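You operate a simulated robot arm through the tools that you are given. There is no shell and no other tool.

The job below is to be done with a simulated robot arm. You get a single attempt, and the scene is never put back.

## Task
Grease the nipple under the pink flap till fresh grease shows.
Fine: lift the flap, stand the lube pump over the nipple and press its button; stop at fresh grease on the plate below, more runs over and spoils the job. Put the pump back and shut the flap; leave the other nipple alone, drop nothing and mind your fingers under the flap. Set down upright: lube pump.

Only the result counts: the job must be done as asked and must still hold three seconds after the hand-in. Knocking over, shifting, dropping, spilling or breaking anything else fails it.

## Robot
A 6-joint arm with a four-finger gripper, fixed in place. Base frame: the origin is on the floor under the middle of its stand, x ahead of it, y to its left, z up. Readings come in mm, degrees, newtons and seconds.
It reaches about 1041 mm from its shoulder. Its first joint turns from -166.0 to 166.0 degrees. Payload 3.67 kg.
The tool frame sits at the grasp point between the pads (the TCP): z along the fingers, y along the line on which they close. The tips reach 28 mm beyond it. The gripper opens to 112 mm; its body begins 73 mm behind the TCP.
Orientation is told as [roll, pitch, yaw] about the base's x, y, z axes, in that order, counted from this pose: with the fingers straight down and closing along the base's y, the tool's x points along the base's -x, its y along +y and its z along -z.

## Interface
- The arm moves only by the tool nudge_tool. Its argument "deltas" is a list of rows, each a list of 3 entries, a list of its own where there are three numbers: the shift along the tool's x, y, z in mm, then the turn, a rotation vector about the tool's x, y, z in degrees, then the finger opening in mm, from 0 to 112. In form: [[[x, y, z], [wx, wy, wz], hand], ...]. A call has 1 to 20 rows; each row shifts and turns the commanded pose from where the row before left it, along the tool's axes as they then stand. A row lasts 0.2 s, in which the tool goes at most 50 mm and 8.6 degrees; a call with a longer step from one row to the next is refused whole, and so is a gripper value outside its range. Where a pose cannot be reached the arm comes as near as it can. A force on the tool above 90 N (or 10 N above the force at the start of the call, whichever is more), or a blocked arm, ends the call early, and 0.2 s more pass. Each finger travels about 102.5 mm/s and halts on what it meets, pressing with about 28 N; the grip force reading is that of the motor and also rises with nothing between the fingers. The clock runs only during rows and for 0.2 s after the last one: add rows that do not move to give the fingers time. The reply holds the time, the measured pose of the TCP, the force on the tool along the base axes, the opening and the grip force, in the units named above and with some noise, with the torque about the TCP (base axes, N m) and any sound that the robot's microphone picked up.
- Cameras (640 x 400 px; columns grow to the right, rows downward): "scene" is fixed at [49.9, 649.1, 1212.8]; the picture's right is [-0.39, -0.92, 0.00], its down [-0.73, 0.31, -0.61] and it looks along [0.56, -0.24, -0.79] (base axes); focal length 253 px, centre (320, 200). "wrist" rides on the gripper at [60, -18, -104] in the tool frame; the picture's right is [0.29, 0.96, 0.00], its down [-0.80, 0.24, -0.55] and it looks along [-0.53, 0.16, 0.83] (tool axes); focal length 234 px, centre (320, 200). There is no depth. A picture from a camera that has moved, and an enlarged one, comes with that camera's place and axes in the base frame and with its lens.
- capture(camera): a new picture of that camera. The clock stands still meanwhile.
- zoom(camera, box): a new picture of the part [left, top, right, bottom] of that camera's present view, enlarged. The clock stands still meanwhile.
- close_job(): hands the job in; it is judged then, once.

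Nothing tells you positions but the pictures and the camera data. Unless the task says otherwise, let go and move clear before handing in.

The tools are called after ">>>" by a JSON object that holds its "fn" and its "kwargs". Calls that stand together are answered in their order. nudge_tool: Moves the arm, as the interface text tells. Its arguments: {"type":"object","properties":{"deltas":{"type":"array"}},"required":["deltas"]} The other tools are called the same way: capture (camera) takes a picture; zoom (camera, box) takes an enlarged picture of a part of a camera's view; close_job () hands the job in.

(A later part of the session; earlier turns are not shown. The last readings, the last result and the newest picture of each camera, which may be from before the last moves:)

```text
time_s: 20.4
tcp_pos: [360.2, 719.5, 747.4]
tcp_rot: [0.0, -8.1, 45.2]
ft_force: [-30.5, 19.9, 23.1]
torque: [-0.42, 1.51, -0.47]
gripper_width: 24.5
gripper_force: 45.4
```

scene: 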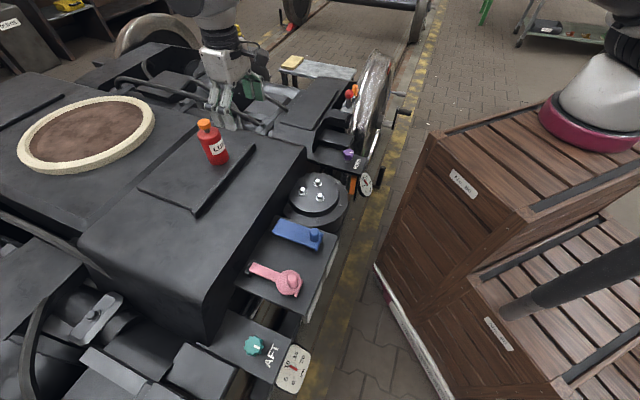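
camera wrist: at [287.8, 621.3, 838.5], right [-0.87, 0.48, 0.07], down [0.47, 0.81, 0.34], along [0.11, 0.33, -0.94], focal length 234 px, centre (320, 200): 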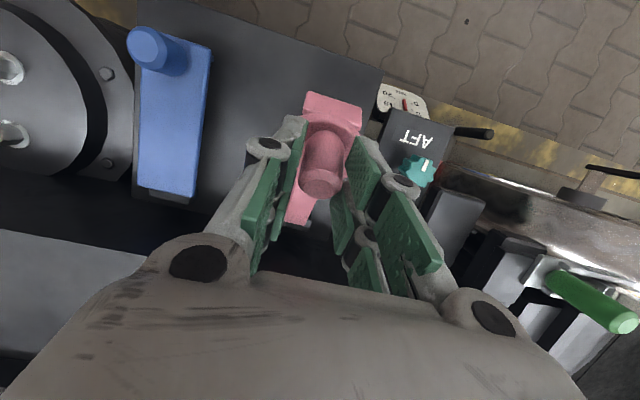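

>>> {"fn": "nudge_tool", "kwargs": {"deltas": [[[-8.48, 3, 1.2], [0, -2, 0], 15], [[-8.79, 2, 4.0], [0, -2, 0], 15]]}}

>>> {"fn": "zoom", "kwargs": {"camera": "wrist", "box": [220, 20, 440, 260]}}

>>> {"fn": "zoom", "kwargs": {"camera": "scene", "box": [200, 170, 340, 310]}}

```text
time_s: 21.0
tcp_pos: [370.0, 730.4, 741.2]
tcp_rot: [-0.4, -11.6, 45.0]
ft_force: [-24.6, -24.1, 7.3]
torque: [-0.78, 0.73, 0.05]
gripper_width: 24.2
gripper_force: 45.6
```

```text
1.67 times, centred on (330, 140) of wrist
camera zoom: at [326.4, 662.6, 830.8], right [-0.88, 0.48, -0.07], down [0.3, 0.65, 0.7], along [0.38, 0.59, -0.71], focal length 390 px, centre (303, 300)
```

zoom: 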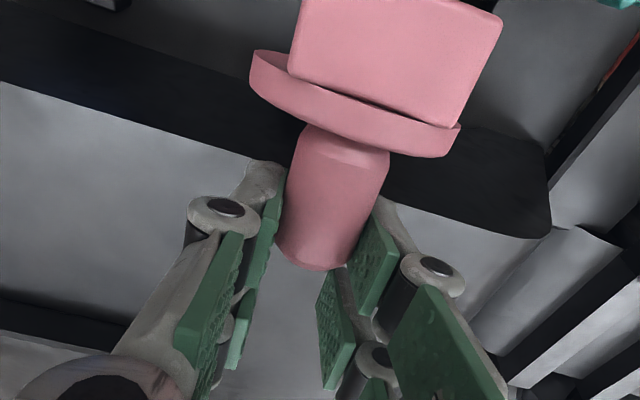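

```text
2.86 times, centred on (270, 240) of scene
camera zoom: at [49.9, 649.1, 1212.8], right [-0.39, -0.92, 0.0], down [-0.73, 0.31, -0.61], along [0.56, -0.24, -0.79], focal length 722 px, centre (463, 86)
```

zoom: 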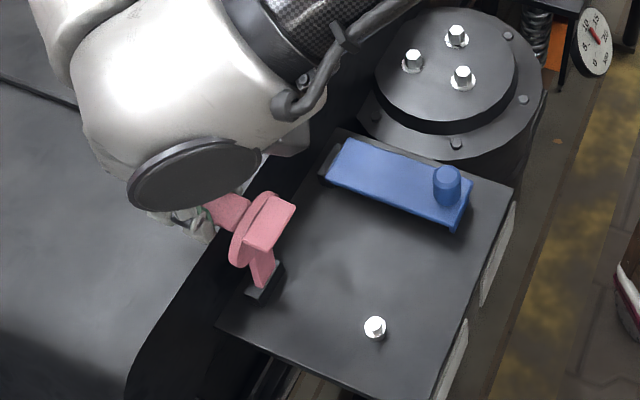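

>>> {"fn": "nudge_tool", "kwargs": {"deltas": [[[-5.5, 0, 3.0], [0, 0, 0], 15], [[0, 0, 0], [0, 0, 0], 15]]}}

>>> {"fn": "zoom", "kwargs": {"camera": "scene", "box": [200, 170, 340, 310]}}

```text
time_s: 21.6
tcp_pos: [374.8, 736.5, 739.6]
tcp_rot: [-0.2, -11.7, 44.9]
ft_force: [-6.8, -38.0, -8.2]
torque: [-0.27, 0.06, 0.34]
gripper_width: 24.0
gripper_force: 44.8
```

```text
2.86 times, centred on (270, 240) of scene
camera zoom: at [49.9, 649.1, 1212.8], right [-0.39, -0.92, 0.0], down [-0.73, 0.31, -0.61], along [0.56, -0.24, -0.79], focal length 722 px, centre (463, 86)
```

zoom: 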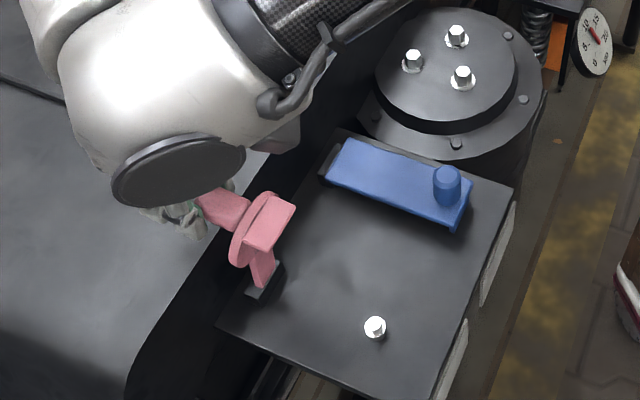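

The flap no longer follows, so it looks to be at its stop just past vertical. I'll relax the push, then open the fingers a little and see whether it stays.

>>> {"fn": "nudge_tool", "kwargs": {"deltas": [[[4, 0, -1.5], [0, 0, 0], 15], [[0, 0, 0], [0, 0, 0], 15]]}}

>>> {"fn": "nudge_tool", "kwargs": {"deltas": [[[0, 0, 0], [0, 0, 0], 27], [[0, 0, 0], [0, 0, 0], 29]]}}

>>> {"fn": "zoom", "kwargs": {"camera": "scene", "box": [200, 170, 340, 310]}}

>>> {"fn": "zoom", "kwargs": {"camera": "wrist", "box": [220, 20, 440, 260]}}

```text
time_s: 22.2
tcp_pos: [374.6, 735.5, 740.8]
tcp_rot: [-0.2, -11.8, 44.9]
ft_force: [20.8, -26.1, -33.0]
torque: [0.82, -1.1, 0.56]
gripper_width: 24.1
gripper_force: 45.0
```

```text
time_s: 22.8
tcp_pos: [371.3, 738.0, 745.2]
tcp_rot: [0.2, -12.1, 45.0]
ft_force: [8.1, -6.8, 4.3]
torque: [-0.23, -0.12, 0.18]
gripper_width: 35.1
gripper_force: 5.4
```

```text
2.86 times, centred on (270, 240) of scene
camera zoom: at [49.9, 649.1, 1212.8], right [-0.39, -0.92, 0.0], down [-0.73, 0.31, -0.61], along [0.56, -0.24, -0.79], focal length 722 px, centre (463, 86)
```

zoom: 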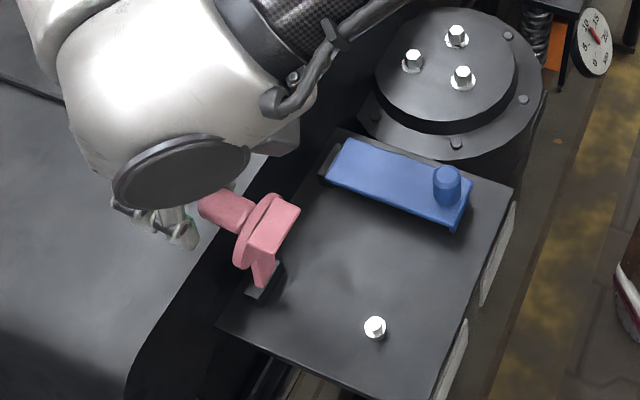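

```text
1.67 times, centred on (330, 140) of wrist
camera zoom: at [326.8, 668.3, 834.1], right [-0.88, 0.48, -0.06], down [0.3, 0.64, 0.71], along [0.38, 0.61, -0.7], focal length 390 px, centre (303, 300)
```

zoom: 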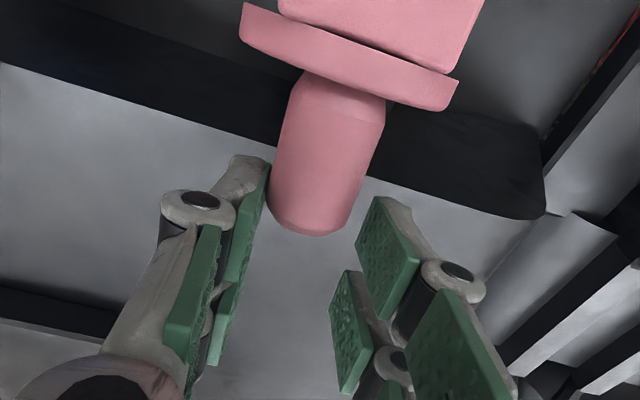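

>>> {"fn": "nudge_tool", "kwargs": {"deltas": [[[0, 0, 0], [0, 0, 0], 40], [[0, 0, 0], [0, 0, 0], 46], [[0, 0, 0], [0, 0, 0], 46]]}}

>>> {"fn": "zoom", "kwargs": {"camera": "scene", "box": [200, 170, 340, 310]}}

>>> {"fn": "zoom", "kwargs": {"camera": "wrist", "box": [220, 20, 440, 260]}}

```text
time_s: 23.6
tcp_pos: [370.7, 736.1, 743.5]
tcp_rot: [0.0, -12.0, 45.0]
ft_force: [-0.8, -0.2, -0.3]
torque: [-0.02, 0.02, 0.02]
gripper_width: 46.1
gripper_force: 0.0
```

```text
2.86 times, centred on (270, 240) of scene
camera zoom: at [49.9, 649.1, 1212.8], right [-0.39, -0.92, 0.0], down [-0.73, 0.31, -0.61], along [0.56, -0.24, -0.79], focal length 722 px, centre (463, 86)
```

zoom: 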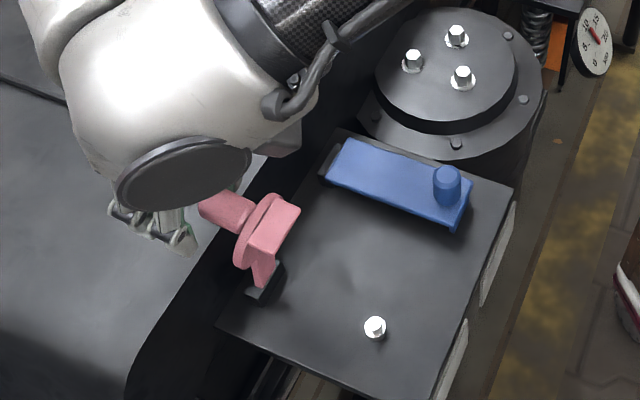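

```text
1.67 times, centred on (330, 140) of wrist
camera zoom: at [326.8, 667.5, 832.3], right [-0.88, 0.48, -0.06], down [0.3, 0.64, 0.71], along [0.38, 0.6, -0.7], focal length 390 px, centre (303, 300)
```

zoom: 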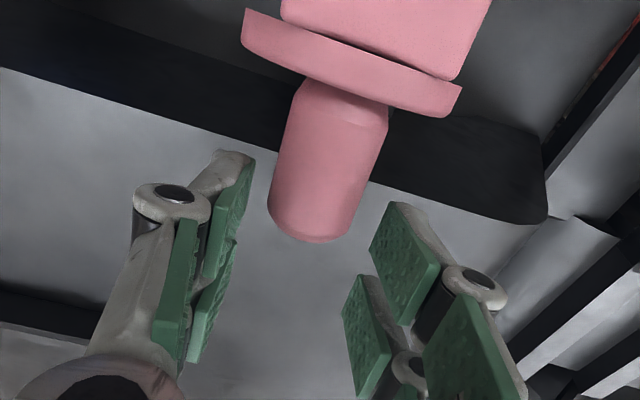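

The flap stays open on its own with zero tool force. I'll withdraw straight up and look at the nipple.

>>> {"fn": "nudge_tool", "kwargs": {"deltas": [[[-3.2, 0, -14.6], [0, 0, 0], 46], [[-6.4, 0, -29.3], [0, 0, 0], 46], [[-6.4, 0, -29.3], [0, 0, 0], 46], [[-8, 0, -39], [0, 0, 0], 46], [[0, 0, 0], [0, 6, 0], 46], [[0, 0, 0], [0, 6, 0], 46]]}}

>>> {"fn": "capture", "kwargs": {"camera": "wrist"}}

>>> {"fn": "capture", "kwargs": {"camera": "scene"}}

```text
time_s: 25.0
tcp_pos: [369.2, 716.7, 868.3]
tcp_rot: [0.0, 0.0, 45.0]
ft_force: [0.4, 0.2, 0.8]
torque: [-0.01, 0.0, 0.0]
gripper_width: 45.9
gripper_force: 0.1
out of reach, approached as far as the arm can: row 6
```

```text
taken
camera wrist: at [340.1, 662.0, 974.2], right [-0.88, 0.47, 0.0], down [0.39, 0.73, 0.55], along [0.26, 0.49, -0.83], focal length 234 px, centre (320, 200)
```

wrist: 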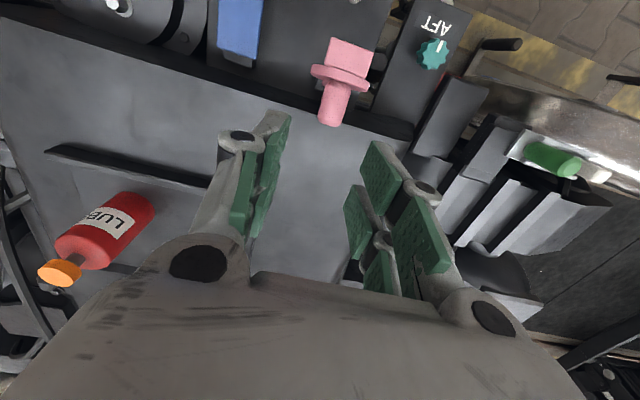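

```text
taken
```

scene: 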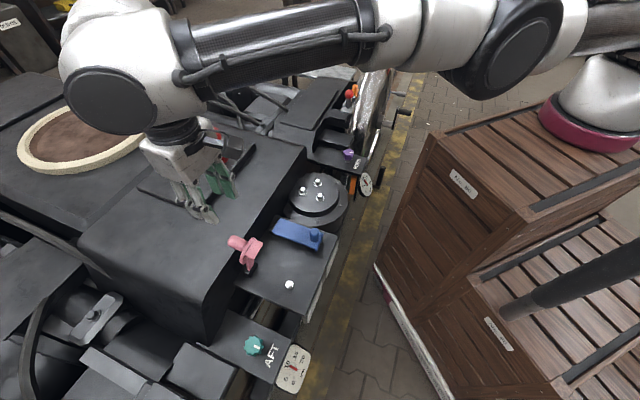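

The flap stays open and the nipple is exposed at roughly (270, 634). The reach limits suggest the arm's shoulder is offset, so I'll need a tilted grasp for the pump. First I'll look closely at the nipple.

>>> {"fn": "nudge_tool", "kwargs": {"deltas": [[[41.2, -3.3, 0], [0, 0, 0], 46], [[41.2, -3.3, 0], [0, 0, 0], 46], [[41.2, -3.3, 0], [0, 0, 0], 46], [[41.2, -3.3, 0], [0, 0, 0], 46], [[41.2, -3.3, 0], [0, 0, 0], 60], [[0, 0, 32], [0, 0, 0], 80], [[0, 0, 32], [0, 0, 0], 100], [[0, 0, 32], [0, 0, 0], 112]]}}

>>> {"fn": "capture", "kwargs": {"camera": "wrist"}}

>>> {"fn": "zoom", "kwargs": {"camera": "wrist", "box": [240, 80, 400, 240]}}

>>> {"fn": "zoom", "kwargs": {"camera": "scene", "box": [220, 220, 340, 320]}}

```text
time_s: 26.8
tcp_pos: [236.3, 561.4, 774.7]
tcp_rot: [0.0, 0.0, 44.9]
ft_force: [-0.5, -0.6, 0.7]
torque: [-0.01, 0.04, -0.01]
gripper_width: 111.9
gripper_force: 0.0
```

```text
taken
camera wrist: at [206.5, 505.7, 877.8], right [-0.88, 0.47, 0.0], down [0.39, 0.73, 0.55], along [0.26, 0.49, -0.83], focal length 234 px, centre (320, 200)
```

wrist: 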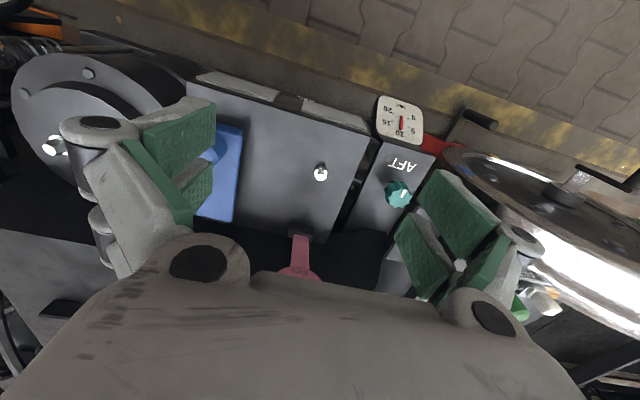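

```text
2.50 times, centred on (320, 160) of wrist
camera zoom: at [206.5, 505.7, 877.8], right [-0.88, 0.47, 0.0], down [0.39, 0.73, 0.55], along [0.26, 0.49, -0.83], focal length 585 px, centre (320, 300)
```

zoom: 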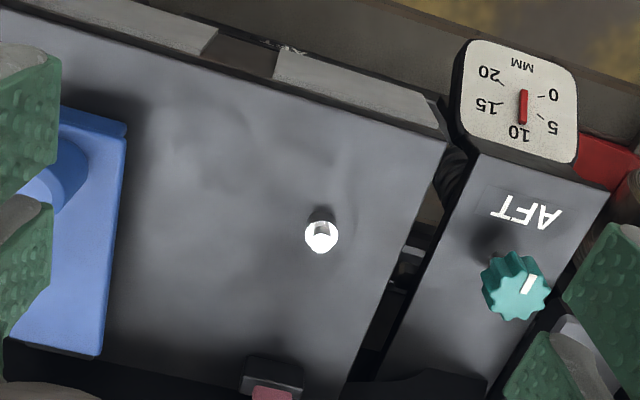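

```text
4.00 times, centred on (280, 270) of scene
camera zoom: at [49.9, 649.1, 1212.8], right [-0.39, -0.92, 0.0], down [-0.73, 0.31, -0.61], along [0.56, -0.24, -0.79], focal length 1010 px, centre (480, -80)
```

zoom: 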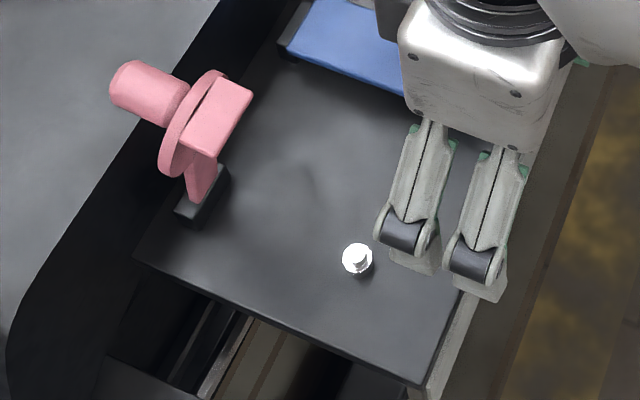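

The nipple top is at about (274, 635, 600) and the plate at z≈582. Next I'll go to the pump. It is too far for a vertical grasp, so I'll approach tilted about 50° from the aisle side.

>>> {"fn": "nudge_tool", "kwargs": {"deltas": [[[0, 0, -35], [0, 0, 0], 112], [[0, 0, -35], [0, 0, 0], 112], [[0, 0, -35], [0, 0, 0], 112], [[-31.14, -26.1, 0], [0, 0, 0], 112], [[-31.14, -26.1, 0], [0, 0, 0], 112], [[-31.14, -26.1, 0], [0, 0, 0], 112], [[-31.14, -26.1, 0], [0, 0, 0], 112], [[-31.14, -26.1, 0], [0, 0, 0], 112], [[-31.14, -26.1, 0], [0, 0, 0], 112], [[-31.14, -26.1, 0], [0, 0, 0], 112], [[-31.14, -26.1, 0], [0, 0, 0], 112], [[0, 0, 0], [0, -8.33, 0], 112], [[0, 0, 0], [0, -8.33, 0], 112], [[0, 0, 0], [0, -8.33, 0], 112], [[0, 0, 0], [0, -8.33, 0], 112], [[0, 0, 0], [0, -8.33, 0], 112], [[0, 0, 0], [0, -8.35, 0], 112]]}}

>>> {"fn": "capture", "kwargs": {"camera": "wrist"}}

>>> {"fn": "capture", "kwargs": {"camera": "scene"}}

```text
time_s: 30.4
tcp_pos: [560.5, 586.8, 877.0]
tcp_rot: [0.3, -49.8, 44.7]
ft_force: [-0.9, -0.3, 0.7]
torque: [-0.04, -0.04, 0.01]
gripper_width: 111.6
gripper_force: 0.0
```

```text
taken
camera wrist: at [490.2, 491.6, 898.7], right [-0.81, 0.55, -0.22], down [-0.1, 0.23, 0.97], along [0.58, 0.8, -0.13], focal length 234 px, centre (320, 200)
```

wrist: 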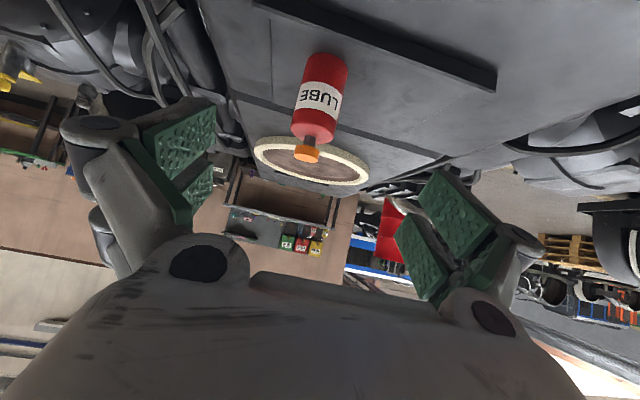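

```text
taken
```

scene: 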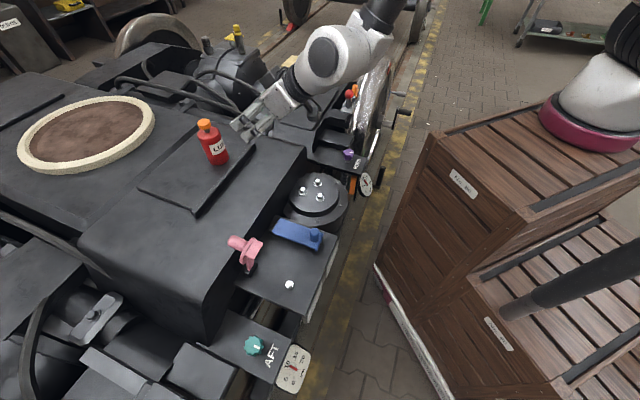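

>>> {"fn": "zoom", "kwargs": {"camera": "wrist", "box": [260, 30, 400, 180]}}

>>> {"fn": "zoom", "kwargs": {"camera": "scene", "box": [160, 70, 300, 200]}}

```text
2.67 times, centred on (330, 105) of wrist
camera zoom: at [490.2, 491.6, 898.7], right [-0.81, 0.55, -0.22], down [-0.1, 0.23, 0.97], along [0.58, 0.8, -0.13], focal length 624 px, centre (293, 453)
```

zoom: 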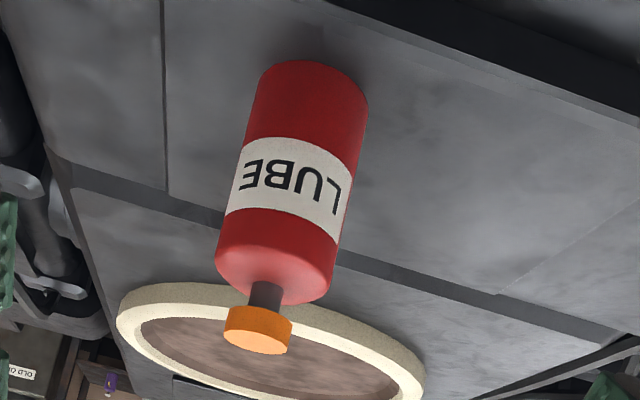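

```text
3.08 times, centred on (230, 135) of scene
camera zoom: at [49.9, 649.1, 1212.8], right [-0.39, -0.92, 0.0], down [-0.73, 0.31, -0.61], along [0.56, -0.24, -0.79], focal length 777 px, centre (597, 400)
```

zoom: 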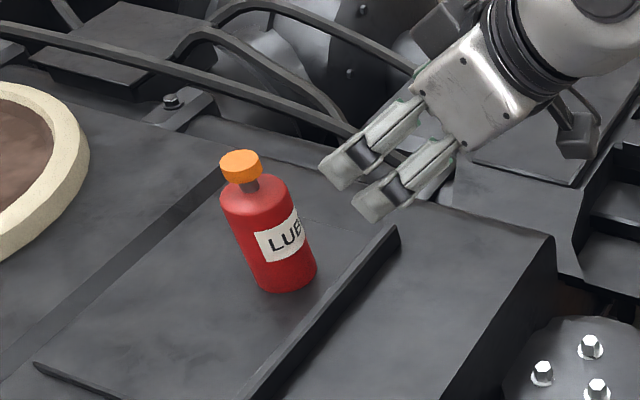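

The pump axis is at (683, 708), cap top at z≈813, and the tool axis lines up well with it. I'll approach along the tool axis most of the way and check.

>>> {"fn": "nudge_tool", "kwargs": {"deltas": [[[-4, 0, 40], [0, 0, 0], 112], [[-4, 0, 40], [0, 0, 0], 112], [[0, 0, 40], [0, 0, 0], 112], [[0, 0, 30], [0, 0, 0], 112]]}}

>>> {"fn": "capture", "kwargs": {"camera": "wrist"}}

>>> {"fn": "zoom", "kwargs": {"camera": "scene", "box": [160, 70, 300, 200]}}

```text
time_s: 31.4
tcp_pos: [644.1, 673.9, 788.4]
tcp_rot: [0.0, -50.0, 45.0]
ft_force: [-0.2, 0.1, 1.1]
torque: [-0.03, 0.03, -0.04]
gripper_width: 111.7
gripper_force: 0.0
```

```text
taken
camera wrist: at [573.7, 578.1, 809.4], right [-0.81, 0.55, -0.22], down [-0.11, 0.23, 0.97], along [0.58, 0.8, -0.13], focal length 234 px, centre (320, 200)
```

wrist: 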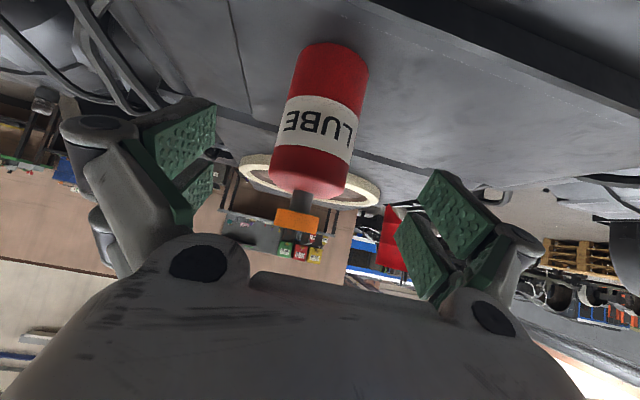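

```text
3.08 times, centred on (230, 135) of scene
camera zoom: at [49.9, 649.1, 1212.8], right [-0.39, -0.92, 0.0], down [-0.73, 0.31, -0.61], along [0.56, -0.24, -0.79], focal length 777 px, centre (597, 400)
```

zoom: 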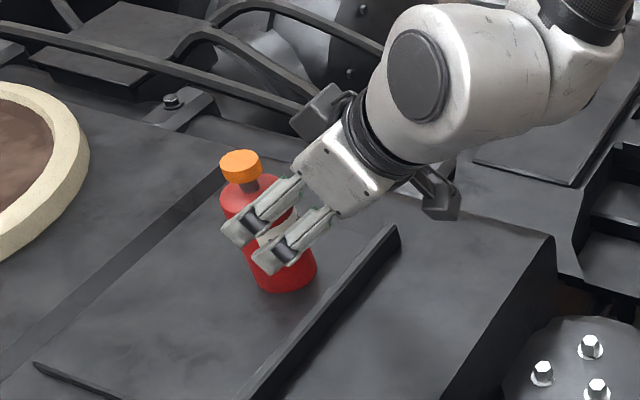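

>>> {"fn": "nudge_tool", "kwargs": {"deltas": [[[0.8, -1.7, 25], [0, 0, 0], 112], [[0.8, -1.6, 25], [0, 0, 0], 112], [[0.8, 0, 15], [0, 0, 0], 112], [[0, 0, 0], [0, 0, 0], 112]]}}

>>> {"fn": "capture", "kwargs": {"camera": "wrist"}}

>>> {"fn": "zoom", "kwargs": {"camera": "scene", "box": [160, 70, 300, 200]}}

```text
time_s: 32.4
tcp_pos: [682.0, 704.3, 742.7]
tcp_rot: [0.0, -50.1, 44.9]
ft_force: [-0.2, -0.3, 0.1]
torque: [-0.02, -0.02, 0.01]
gripper_width: 112.1
gripper_force: 0.1
```

```text
taken
camera wrist: at [610.2, 609.5, 764.9], right [-0.81, 0.55, -0.22], down [-0.11, 0.23, 0.97], along [0.58, 0.8, -0.13], focal length 234 px, centre (320, 200)
```

wrist: 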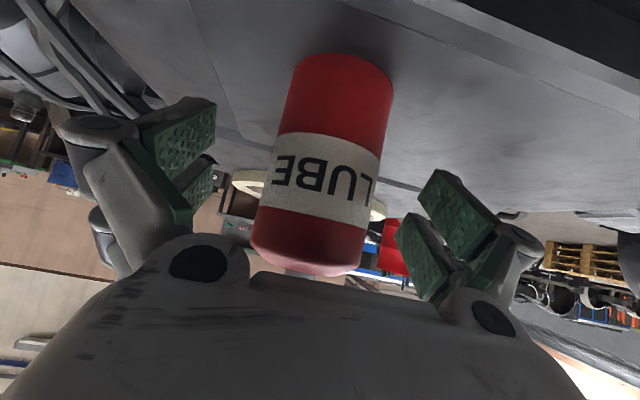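

```text
3.08 times, centred on (230, 135) of scene
camera zoom: at [49.9, 649.1, 1212.8], right [-0.39, -0.92, 0.0], down [-0.73, 0.31, -0.61], along [0.56, -0.24, -0.79], focal length 777 px, centre (597, 400)
```

zoom: 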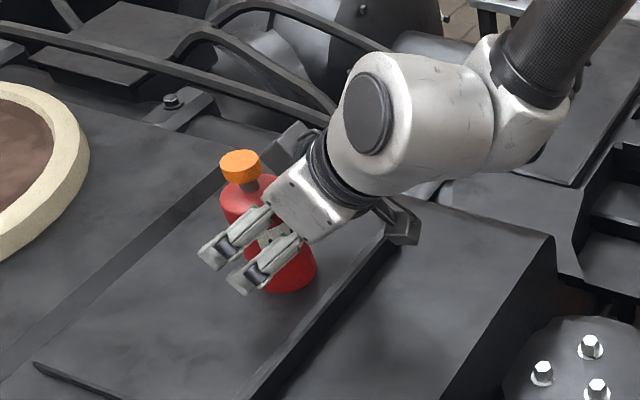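

The bottle sits between the fingers about 2 mm off-centre. I'll correct that and close on it.

>>> {"fn": "nudge_tool", "kwargs": {"deltas": [[[0, 2.0, 1.5], [0, 0, 0], 112], [[0, 0, 0], [0, 0, 0], 80], [[0, 0, 0], [0, 0, 0], 62], [[0, 0, 0], [0, 0, 0], 48], [[0, 0, 0], [0, 0, 0], 45], [[0, 0, 0], [0, 0, 0], 45]]}}

>>> {"fn": "capture", "kwargs": {"camera": "wrist"}}

>>> {"fn": "zoom", "kwargs": {"camera": "scene", "box": [160, 70, 300, 200]}}

```text
time_s: 33.8
tcp_pos: [680.5, 707.6, 742.5]
tcp_rot: [0.1, -49.9, 45.1]
ft_force: [0.9, -0.4, 1.2]
torque: [0.08, 0.05, -0.04]
gripper_width: 56.7
gripper_force: 28.5
```

```text
taken
camera wrist: at [609.9, 611.3, 764.5], right [-0.81, 0.55, -0.22], down [-0.11, 0.23, 0.97], along [0.58, 0.8, -0.13], focal length 234 px, centre (320, 200)
```

wrist: 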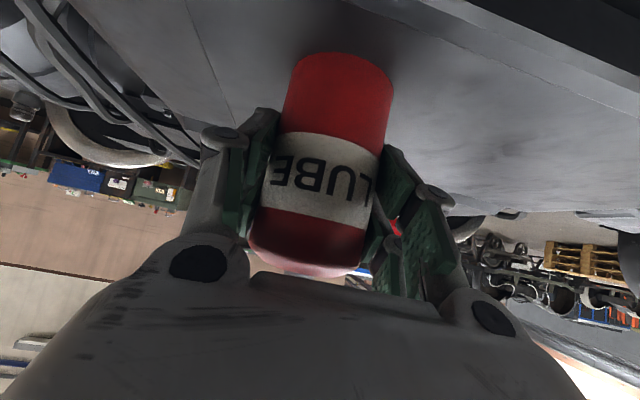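

```text
3.08 times, centred on (230, 135) of scene
camera zoom: at [49.9, 649.1, 1212.8], right [-0.39, -0.92, 0.0], down [-0.73, 0.31, -0.61], along [0.56, -0.24, -0.79], focal length 777 px, centre (597, 400)
```

zoom: 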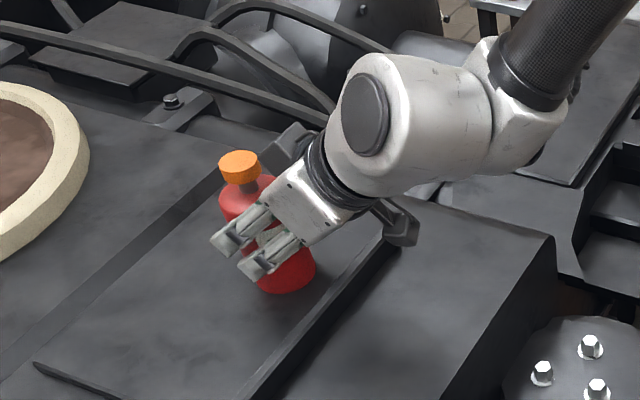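

The pump is gripped at 56.7 mm with little disturbance. I'll lift it straight up a little and check.

>>> {"fn": "nudge_tool", "kwargs": {"deltas": [[[-3.8, 0, -3.2], [0, 0, 0], 45], [[-7.7, 0, -6.4], [0, 0, 0], 45], [[-15.3, 0, -12.9], [0, 0, 0], 45], [[0, 0, 0], [0, 0, 0], 45]]}}

>>> {"fn": "capture", "kwargs": {"camera": "wrist"}}

>>> {"fn": "zoom", "kwargs": {"camera": "scene", "box": [160, 60, 300, 200]}}

```text
time_s: 34.8
tcp_pos: [681.3, 706.8, 779.0]
tcp_rot: [0.0, -50.0, 45.0]
ft_force: [-0.7, -0.2, -2.8]
torque: [0.02, -0.02, -0.01]
gripper_width: 56.6
gripper_force: 27.9
```

```text
taken
camera wrist: at [610.8, 611.4, 799.4], right [-0.81, 0.55, -0.22], down [-0.11, 0.23, 0.97], along [0.58, 0.8, -0.13], focal length 234 px, centre (320, 200)
```

wrist: 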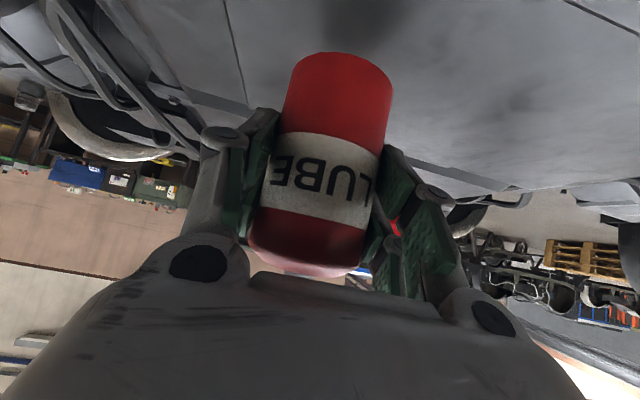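

```text
2.86 times, centred on (230, 130) of scene
camera zoom: at [49.9, 649.1, 1212.8], right [-0.39, -0.92, 0.0], down [-0.73, 0.31, -0.61], along [0.56, -0.24, -0.79], focal length 722 px, centre (577, 400)
```

zoom: 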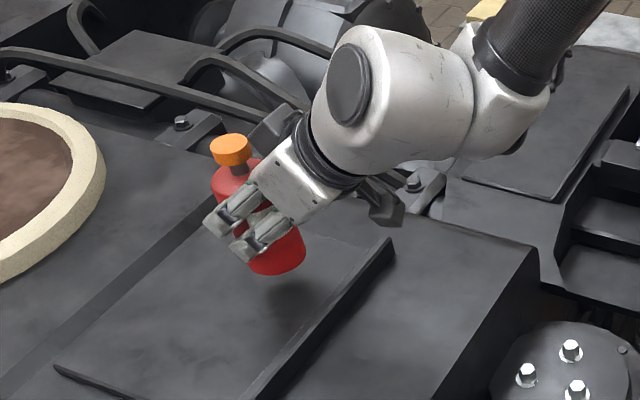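

Lifted cleanly, with a weight of about 3 N. I'll raise it higher and carry it over to above the nipple, well above the open flap.

>>> {"fn": "nudge_tool", "kwargs": {"deltas": [[[-23, 0, -19.3], [0, 0, 0], 45], [[-23.7, 0, -19.9], [0, 0, 0], 45], [[15.64, 16.93, -18.63], [0, 0, 0], 45], [[15.64, 16.93, -18.63], [0, 0, 0], 45], [[15.64, 16.93, -18.63], [0, 0, 0], 45], [[15.64, 16.93, -18.63], [0, 0, 0], 45], [[15.64, 16.93, -18.63], [0, 0, 0], 45], [[15.64, 16.93, -18.63], [0, 0, 0], 45], [[15.64, 16.93, -18.63], [0, 0, 0], 45], [[15.64, 16.93, -18.63], [0, 0, 0], 45], [[15.64, 16.93, -18.63], [0, 0, 0], 45], [[15.64, 16.93, -18.63], [0, 0, 0], 45], [[15.64, 16.93, -18.63], [0, 0, 0], 45], [[15.64, 16.93, -18.63], [0, 0, 0], 45], [[15.64, 16.93, -18.63], [0, 0, 0], 45], [[15.64, 16.93, -18.63], [0, 0, 0], 45]]}}

>>> {"fn": "capture", "kwargs": {"camera": "wrist"}}

>>> {"fn": "capture", "kwargs": {"camera": "scene"}}

```text
time_s: 38.2
tcp_pos: [274.7, 632.5, 838.3]
tcp_rot: [0.0, -50.0, 44.9]
ft_force: [0.0, 0.8, -1.8]
torque: [-0.04, 0.01, 0.01]
gripper_width: 56.8
gripper_force: 28.1
```

```text
taken
camera wrist: at [203.8, 537.2, 859.2], right [-0.81, 0.55, -0.22], down [-0.11, 0.23, 0.97], along [0.58, 0.8, -0.13], focal length 234 px, centre (320, 200)
```

wrist: 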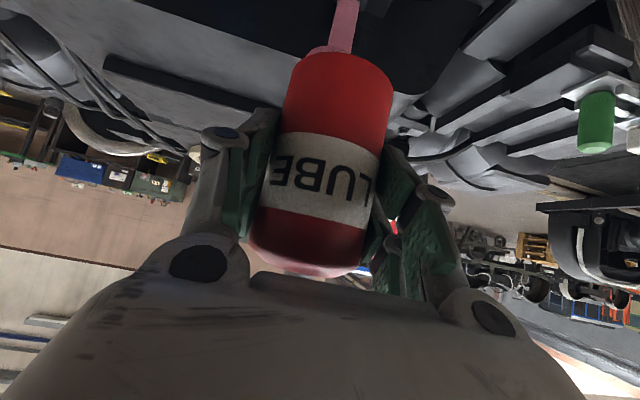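

```text
taken
```

scene: 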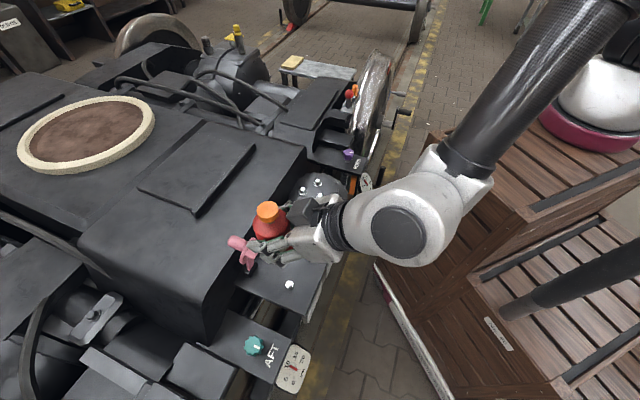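

>>> {"fn": "zoom", "kwargs": {"camera": "scene", "box": [220, 180, 340, 300]}}

```text
3.33 times, centred on (280, 240) of scene
camera zoom: at [49.9, 649.1, 1212.8], right [-0.39, -0.92, 0.0], down [-0.73, 0.31, -0.61], along [0.56, -0.24, -0.79], focal length 842 px, centre (453, 67)
```

zoom: 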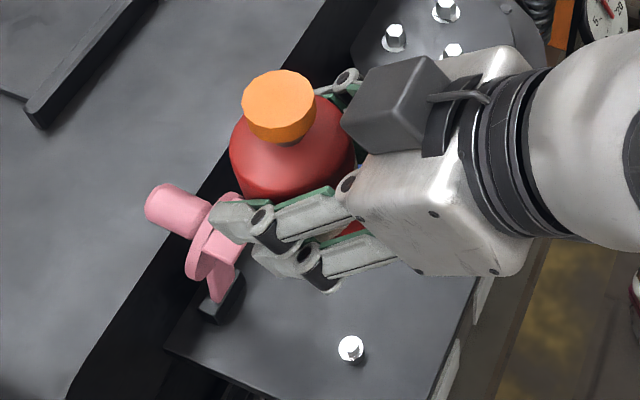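

The pump's axis is within about 1.5 mm of the nipple. I'll make a small correction and lower it to about 30 mm above the plate.

>>> {"fn": "nudge_tool", "kwargs": {"deltas": [[[26.7, 0.4, 22.1], [0, 0, 0], 45], [[26.7, 0.3, 22.1], [0, 0, 0], 45], [[26.6, 0.3, 22.1], [0, 0, 0], 45], [[26.6, 0, 22.1], [0, 0, 0], 45], [[26.6, 0, 22.1], [0, 0, 0], 45]]}}

>>> {"fn": "zoom", "kwargs": {"camera": "scene", "box": [220, 200, 340, 320]}}

>>> {"fn": "capture", "kwargs": {"camera": "wrist"}}

```text
time_s: 39.4
tcp_pos: [273.6, 634.6, 667.0]
tcp_rot: [0.1, -50.0, 44.9]
ft_force: [-0.1, -0.3, -1.3]
torque: [-0.01, 0.02, -0.01]
gripper_width: 56.6
gripper_force: 27.9
```

```text
3.33 times, centred on (280, 260) of scene
camera zoom: at [49.9, 649.1, 1212.8], right [-0.39, -0.92, 0.0], down [-0.73, 0.31, -0.61], along [0.56, -0.24, -0.79], focal length 842 px, centre (453, 0)
```

zoom: 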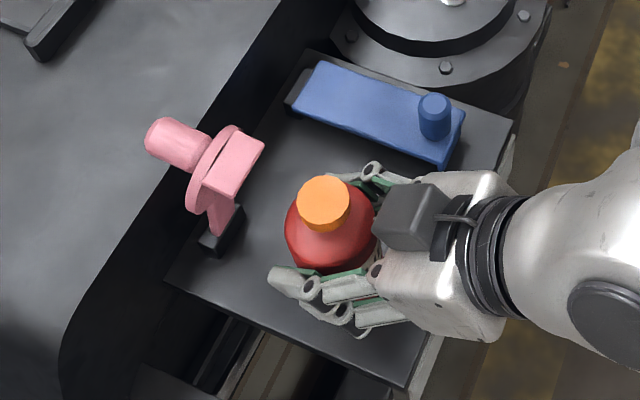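

```text
taken
camera wrist: at [202.3, 538.8, 687.9], right [-0.81, 0.55, -0.22], down [-0.11, 0.23, 0.97], along [0.58, 0.8, -0.13], focal length 234 px, centre (320, 200)
```

wrist: 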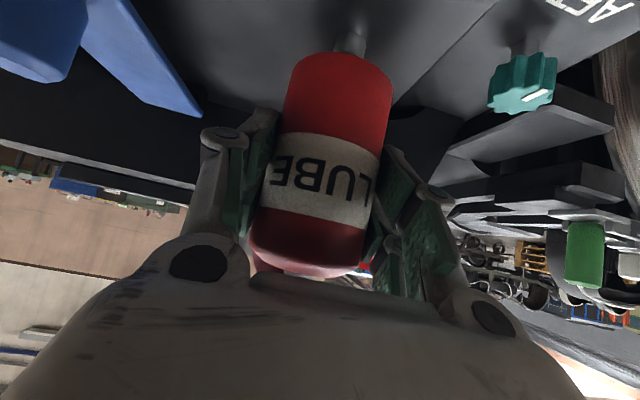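

>>> {"fn": "zoom", "kwargs": {"camera": "wrist", "box": [270, 0, 430, 100]}}

```text
4.00 times, centred on (350, 50) of wrist
camera zoom: at [202.3, 538.8, 687.9], right [-0.81, 0.55, -0.22], down [-0.11, 0.23, 0.97], along [0.58, 0.8, -0.13], focal length 937 px, centre (200, 800)
```

zoom: 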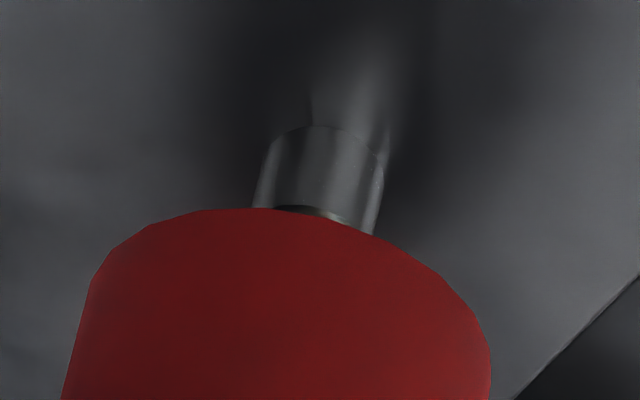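

Both views agree that the pump is centred over the nipple within about 1–2 mm. I'll lower it slowly and watch the contact force.

>>> {"fn": "nudge_tool", "kwargs": {"deltas": [[[4.6, 0, 3.86], [0, 0, 0], 45], [[4.6, 0, 3.86], [0, 0, 0], 45], [[0, 0, 0], [0, 0, 0], 45]]}}

>>> {"fn": "nudge_tool", "kwargs": {"deltas": [[[3.06, 0, 2.57], [0, 0, 0], 45], [[0, 0, 0], [0, 0, 0], 45]]}}

>>> {"fn": "zoom", "kwargs": {"camera": "wrist", "box": [270, 0, 430, 100]}}

```text
time_s: 40.2
tcp_pos: [273.6, 634.5, 654.2]
tcp_rot: [0.1, -50.1, 45.0]
ft_force: [0.7, 0.6, -2.0]
torque: [0.01, 0.03, 0.02]
gripper_width: 56.7
gripper_force: 27.4
```

```text
time_s: 40.8
tcp_pos: [273.6, 634.6, 650.2]
tcp_rot: [0.0, -50.0, 45.0]
ft_force: [0.4, -0.3, -1.8]
torque: [-0.01, 0.03, -0.01]
gripper_width: 56.5
gripper_force: 28.1
```

```text
4.00 times, centred on (350, 50) of wrist
camera zoom: at [202.2, 538.2, 671.1], right [-0.81, 0.55, -0.22], down [-0.11, 0.23, 0.97], along [0.58, 0.8, -0.13], focal length 937 px, centre (200, 800)
```

zoom: 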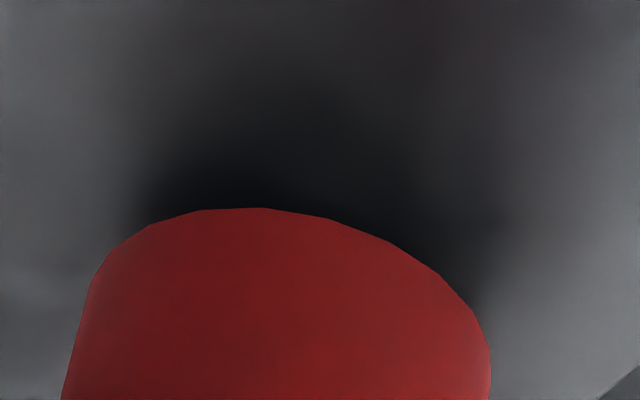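

>>> {"fn": "nudge_tool", "kwargs": {"deltas": [[[2.3, 0, 1.93], [0, 0, 0], 45], [[0, 0, 0], [0, 0, 0], 45]]}}

>>> {"fn": "nudge_tool", "kwargs": {"deltas": [[[2.3, 0, 1.93], [0, 0, 0], 45], [[0, 0, 0], [0, 0, 0], 45]]}}

>>> {"fn": "nudge_tool", "kwargs": {"deltas": [[[2.3, 0, 1.93], [0, 0, 0], 45], [[0, 0, 0], [0, 0, 0], 45]]}}

```text
time_s: 41.4
tcp_pos: [271.8, 635.1, 646.8]
tcp_rot: [0.0, -49.9, 45.0]
ft_force: [-0.1, -0.2, -1.3]
torque: [-0.01, 0.0, -0.01]
gripper_width: 56.5
gripper_force: 28.1
```

```text
time_s: 42.0
tcp_pos: [272.9, 634.3, 644.6]
tcp_rot: [0.0, -50.1, 45.0]
ft_force: [-0.5, -0.4, -1.6]
torque: [0.0, 0.02, -0.01]
gripper_width: 56.7
gripper_force: 28.1
```

```text
time_s: 42.6
tcp_pos: [272.7, 633.9, 641.7]
tcp_rot: [0.0, -50.1, 45.0]
ft_force: [-0.6, 0.0, -1.7]
torque: [0.0, 0.03, 0.01]
gripper_width: 56.7
gripper_force: 28.1
```

No contact with the nipple top, so the pump's base is hollow and is slipping over it. I'll keep lowering until it touches the plate.

>>> {"fn": "nudge_tool", "kwargs": {"deltas": [[[2.3, 0, 1.93], [0, 0, 0], 45], [[0, 0, 0], [0, 0, 0], 45]]}}

>>> {"fn": "nudge_tool", "kwargs": {"deltas": [[[1.53, 0, 1.29], [0, 0, 0], 45], [[0, 0, 0], [0, 0, 0], 45]]}}

>>> {"fn": "nudge_tool", "kwargs": {"deltas": [[[1.15, 0, 0.96], [0, 0, 0], 45], [[0, 0, 0], [0, 0, 0], 45]]}}

>>> {"fn": "capture", "kwargs": {"camera": "wrist"}}

```text
time_s: 43.2
tcp_pos: [272.2, 635.0, 638.2]
tcp_rot: [0.1, -50.0, 45.0]
ft_force: [1.9, -0.1, 5.6]
torque: [0.04, 0.1, -0.03]
gripper_width: 56.6
gripper_force: 27.8
```

```text
time_s: 43.8
tcp_pos: [272.8, 634.5, 639.5]
tcp_rot: [0.3, -50.2, 44.8]
ft_force: [3.4, -1.1, 20.3]
torque: [0.06, -0.33, -0.23]
gripper_width: 56.9
gripper_force: 28.6
```

```text
time_s: 44.4
tcp_pos: [272.0, 634.6, 635.5]
tcp_rot: [0.1, -49.9, 45.0]
ft_force: [2.0, 4.9, 18.3]
torque: [0.33, -0.22, -0.17]
gripper_width: 56.5
gripper_force: 28.1
```

```text
taken
camera wrist: at [200.7, 538.2, 656.7], right [-0.81, 0.55, -0.22], down [-0.11, 0.23, 0.97], along [0.58, 0.81, -0.13], focal length 234 px, centre (320, 200)
```

wrist: 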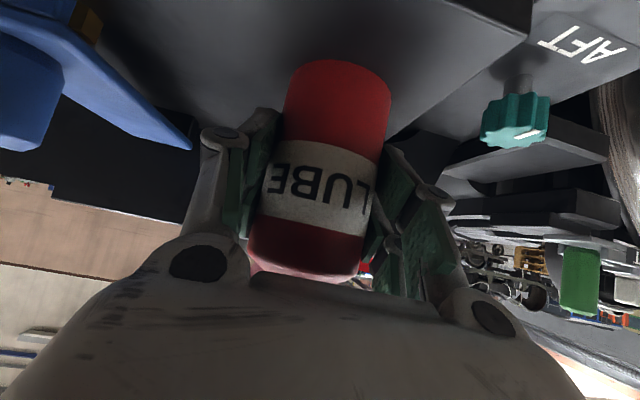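

>>> {"fn": "zoom", "kwargs": {"camera": "wrist", "box": [250, 20, 430, 140]}}

>>> {"fn": "zoom", "kwargs": {"camera": "scene", "box": [230, 210, 330, 310]}}

```text
3.33 times, centred on (340, 80) of wrist
camera zoom: at [200.7, 538.2, 656.7], right [-0.81, 0.55, -0.22], down [-0.11, 0.23, 0.97], along [0.58, 0.81, -0.13], focal length 781 px, centre (253, 600)
```

zoom: 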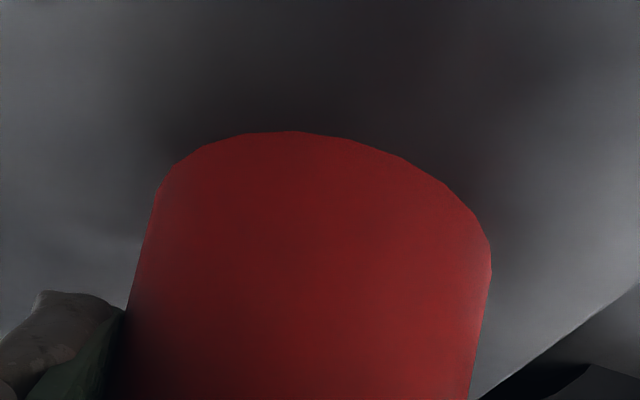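

```text
4.00 times, centred on (280, 260) of scene
camera zoom: at [49.9, 649.1, 1212.8], right [-0.39, -0.92, 0.0], down [-0.73, 0.31, -0.61], along [0.56, -0.24, -0.79], focal length 1010 px, centre (480, -40)
```

zoom: 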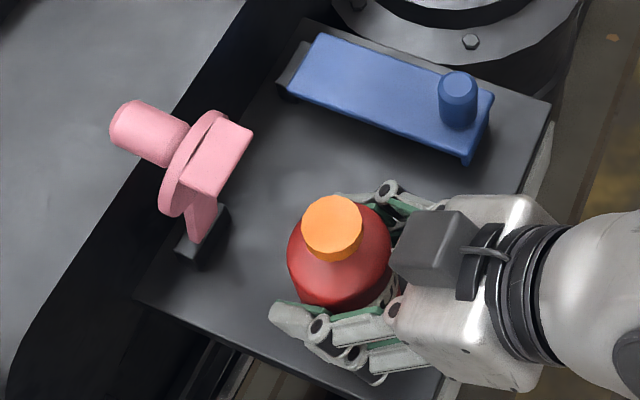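

The pump has touched down with its base on the plate over the nipple. I'll relax the downward push, then open the fingers gently.

>>> {"fn": "nudge_tool", "kwargs": {"deltas": [[[-1.7, 0, -1.45], [0, 0, 0], 45], [[0, 0, 0], [0, 0, 0], 45]]}}

```text
time_s: 45.0
tcp_pos: [271.6, 633.4, 636.6]
tcp_rot: [-0.1, -49.8, 45.2]
ft_force: [0.7, 0.2, -1.8]
torque: [-0.02, 0.01, -0.01]
gripper_width: 56.7
gripper_force: 28.4
```

>>> {"fn": "nudge_tool", "kwargs": {"deltas": [[[0.6, 0, 0.5], [0, 0, 0], 45], [[0, 0, 0], [0, 0, 0], 45], [[0, 0, 0], [0, 0, 0], 58], [[0, 0, 0], [0, 0, 0], 64], [[0, 0, 0], [0, 0, 0], 76], [[0, 0, 0], [0, 0, 0], 90], [[0, 0, 0], [0, 0, 0], 90]]}}

>>> {"fn": "capture", "kwargs": {"camera": "wrist"}}

>>> {"fn": "zoom", "kwargs": {"camera": "scene", "box": [230, 210, 330, 310]}}

```text
time_s: 46.6
tcp_pos: [272.5, 633.5, 635.8]
tcp_rot: [0.0, -50.0, 45.1]
ft_force: [0.3, -0.5, 0.6]
torque: [-0.03, 0.02, 0.02]
gripper_width: 90.0
gripper_force: 0.0
```

```text
taken
camera wrist: at [201.1, 537.6, 657.6], right [-0.81, 0.55, -0.22], down [-0.11, 0.23, 0.97], along [0.58, 0.8, -0.13], focal length 234 px, centre (320, 200)
```

wrist: 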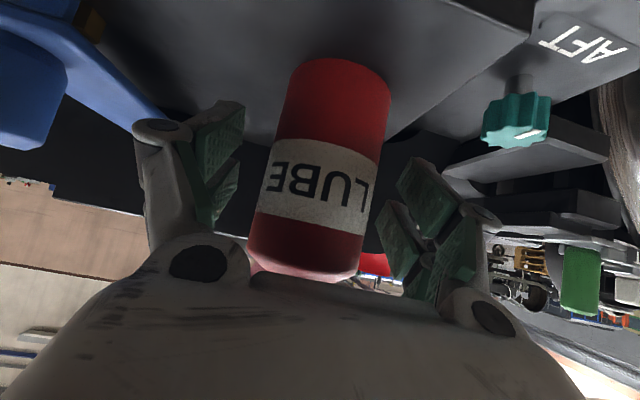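

```text
4.00 times, centred on (280, 260) of scene
camera zoom: at [49.9, 649.1, 1212.8], right [-0.39, -0.92, 0.0], down [-0.73, 0.31, -0.61], along [0.56, -0.24, -0.79], focal length 1010 px, centre (480, -40)
```

zoom: 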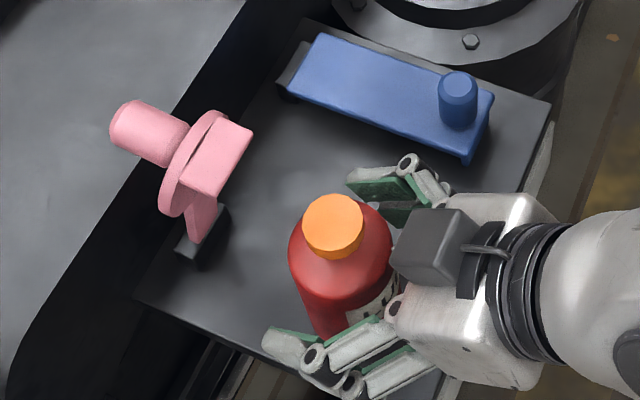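

The pump stands upright on its own over the nipple. I'll back out along the tool axis.

>>> {"fn": "nudge_tool", "kwargs": {"deltas": [[[0, 0, -20], [0, 0, 0], 90], [[0, 0, -30], [0, 0, 0], 90], [[0, 0, -35], [0, 0, 0], 90], [[0, 0, -35], [0, 0, 0], 90], [[0, 0, -30], [0, 0, 0], 90]]}}

>>> {"fn": "capture", "kwargs": {"camera": "wrist"}}

>>> {"fn": "capture", "kwargs": {"camera": "scene"}}

```text
time_s: 47.8
tcp_pos: [190.7, 553.3, 731.4]
tcp_rot: [0.0, -50.0, 44.8]
ft_force: [-0.3, 0.1, -0.1]
torque: [0.02, 0.02, 0.0]
gripper_width: 90.0
gripper_force: 0.1
```

```text
taken
camera wrist: at [119.7, 457.2, 752.5], right [-0.81, 0.55, -0.22], down [-0.11, 0.23, 0.97], along [0.58, 0.8, -0.13], focal length 234 px, centre (320, 200)
```

wrist: 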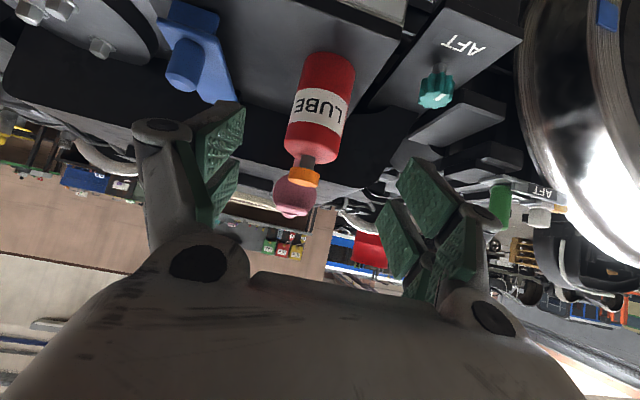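

```text
taken
```

scene: 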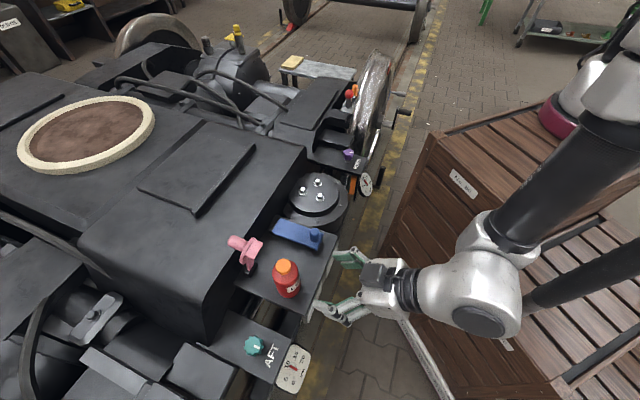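

>>> {"fn": "zoom", "kwargs": {"camera": "wrist", "box": [250, 30, 410, 230]}}

>>> {"fn": "zoom", "kwargs": {"camera": "scene", "box": [230, 220, 340, 320]}}

```text
2.00 times, centred on (330, 130) of wrist
camera zoom: at [119.7, 457.2, 752.5], right [-0.81, 0.55, -0.22], down [-0.11, 0.23, 0.97], along [0.58, 0.8, -0.13], focal length 468 px, centre (300, 340)
```

zoom: 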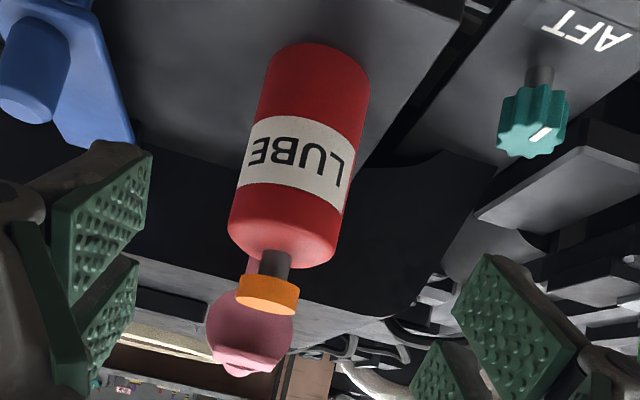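

```text
4.00 times, centred on (285, 270) of scene
camera zoom: at [49.9, 649.1, 1212.8], right [-0.39, -0.92, 0.0], down [-0.73, 0.31, -0.61], along [0.56, -0.24, -0.79], focal length 1010 px, centre (460, -80)
```

zoom: 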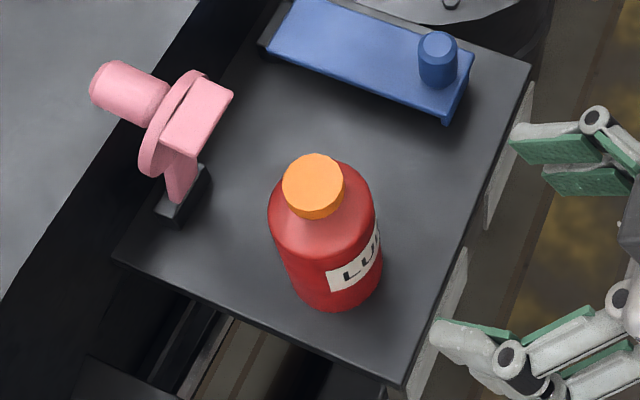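

The cap is at about (274, 636) with its top at z≈709. I'll turn the tool vertical above it with the fingers closed to make a pusher.

>>> {"fn": "nudge_tool", "kwargs": {"deltas": [[[-26.4, 0, -22.2], [0, 0, 0], 80], [[-26.5, 0, -22.2], [0, 0, 0], 60], [[0, 0, 0], [0, 8.33, 0], 40], [[0, 0, 0], [0, 8.33, 0], 20], [[0, 0, 0], [0, 8.33, 0], 5], [[0, 0, 0], [0, 8.33, 0], 0], [[0, 0, 0], [0, 8.33, 0], 0], [[0, 0, 0], [0, 8.35, 0], 0], [[-30, -0.8, 0], [0, 0, 0], 0], [[-40, 0, 0], [0, 0, 0], 0], [[-30, 0, 0], [0, 0, 0], 0], [[-17.5, 0, 0], [0, 0, 0], 0], [[0, 0, 0], [0, 0, 0], 0]]}}

>>> {"fn": "capture", "kwargs": {"camera": "wrist"}}

>>> {"fn": "zoom", "kwargs": {"camera": "scene", "box": [200, 150, 360, 310]}}

```text
time_s: 50.6
tcp_pos: [275.0, 636.2, 802.2]
tcp_rot: [0.0, 0.0, 45.0]
ft_force: [-0.3, -0.9, 1.1]
torque: [-0.04, -0.02, 0.01]
gripper_width: 0.2
gripper_force: 27.7
```

```text
taken
camera wrist: at [245.7, 580.7, 906.4], right [-0.88, 0.47, 0.0], down [0.39, 0.73, 0.55], along [0.26, 0.49, -0.83], focal length 234 px, centre (320, 200)
```

wrist: 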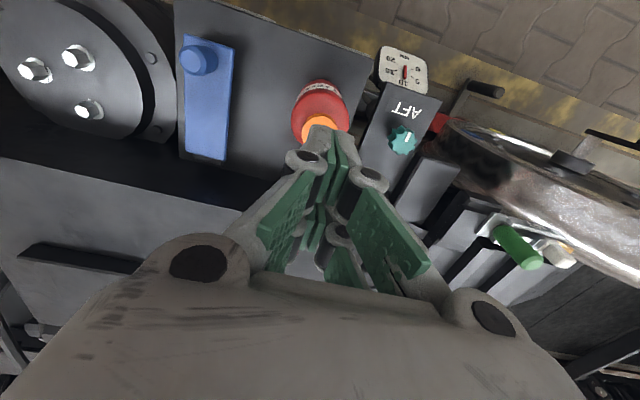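

```text
2.50 times, centred on (280, 230) of scene
camera zoom: at [49.9, 649.1, 1212.8], right [-0.39, -0.92, 0.0], down [-0.73, 0.31, -0.61], along [0.56, -0.24, -0.79], focal length 632 px, centre (420, 125)
```

zoom: 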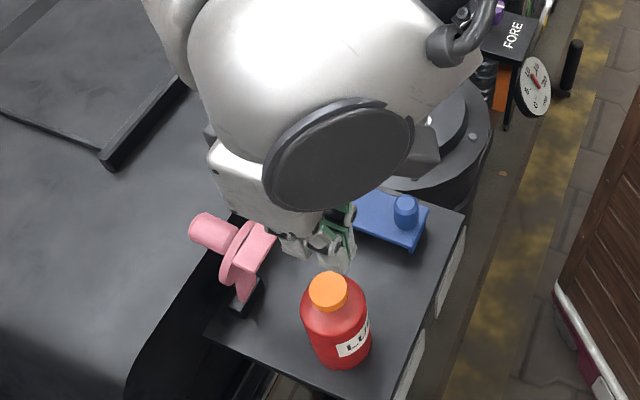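

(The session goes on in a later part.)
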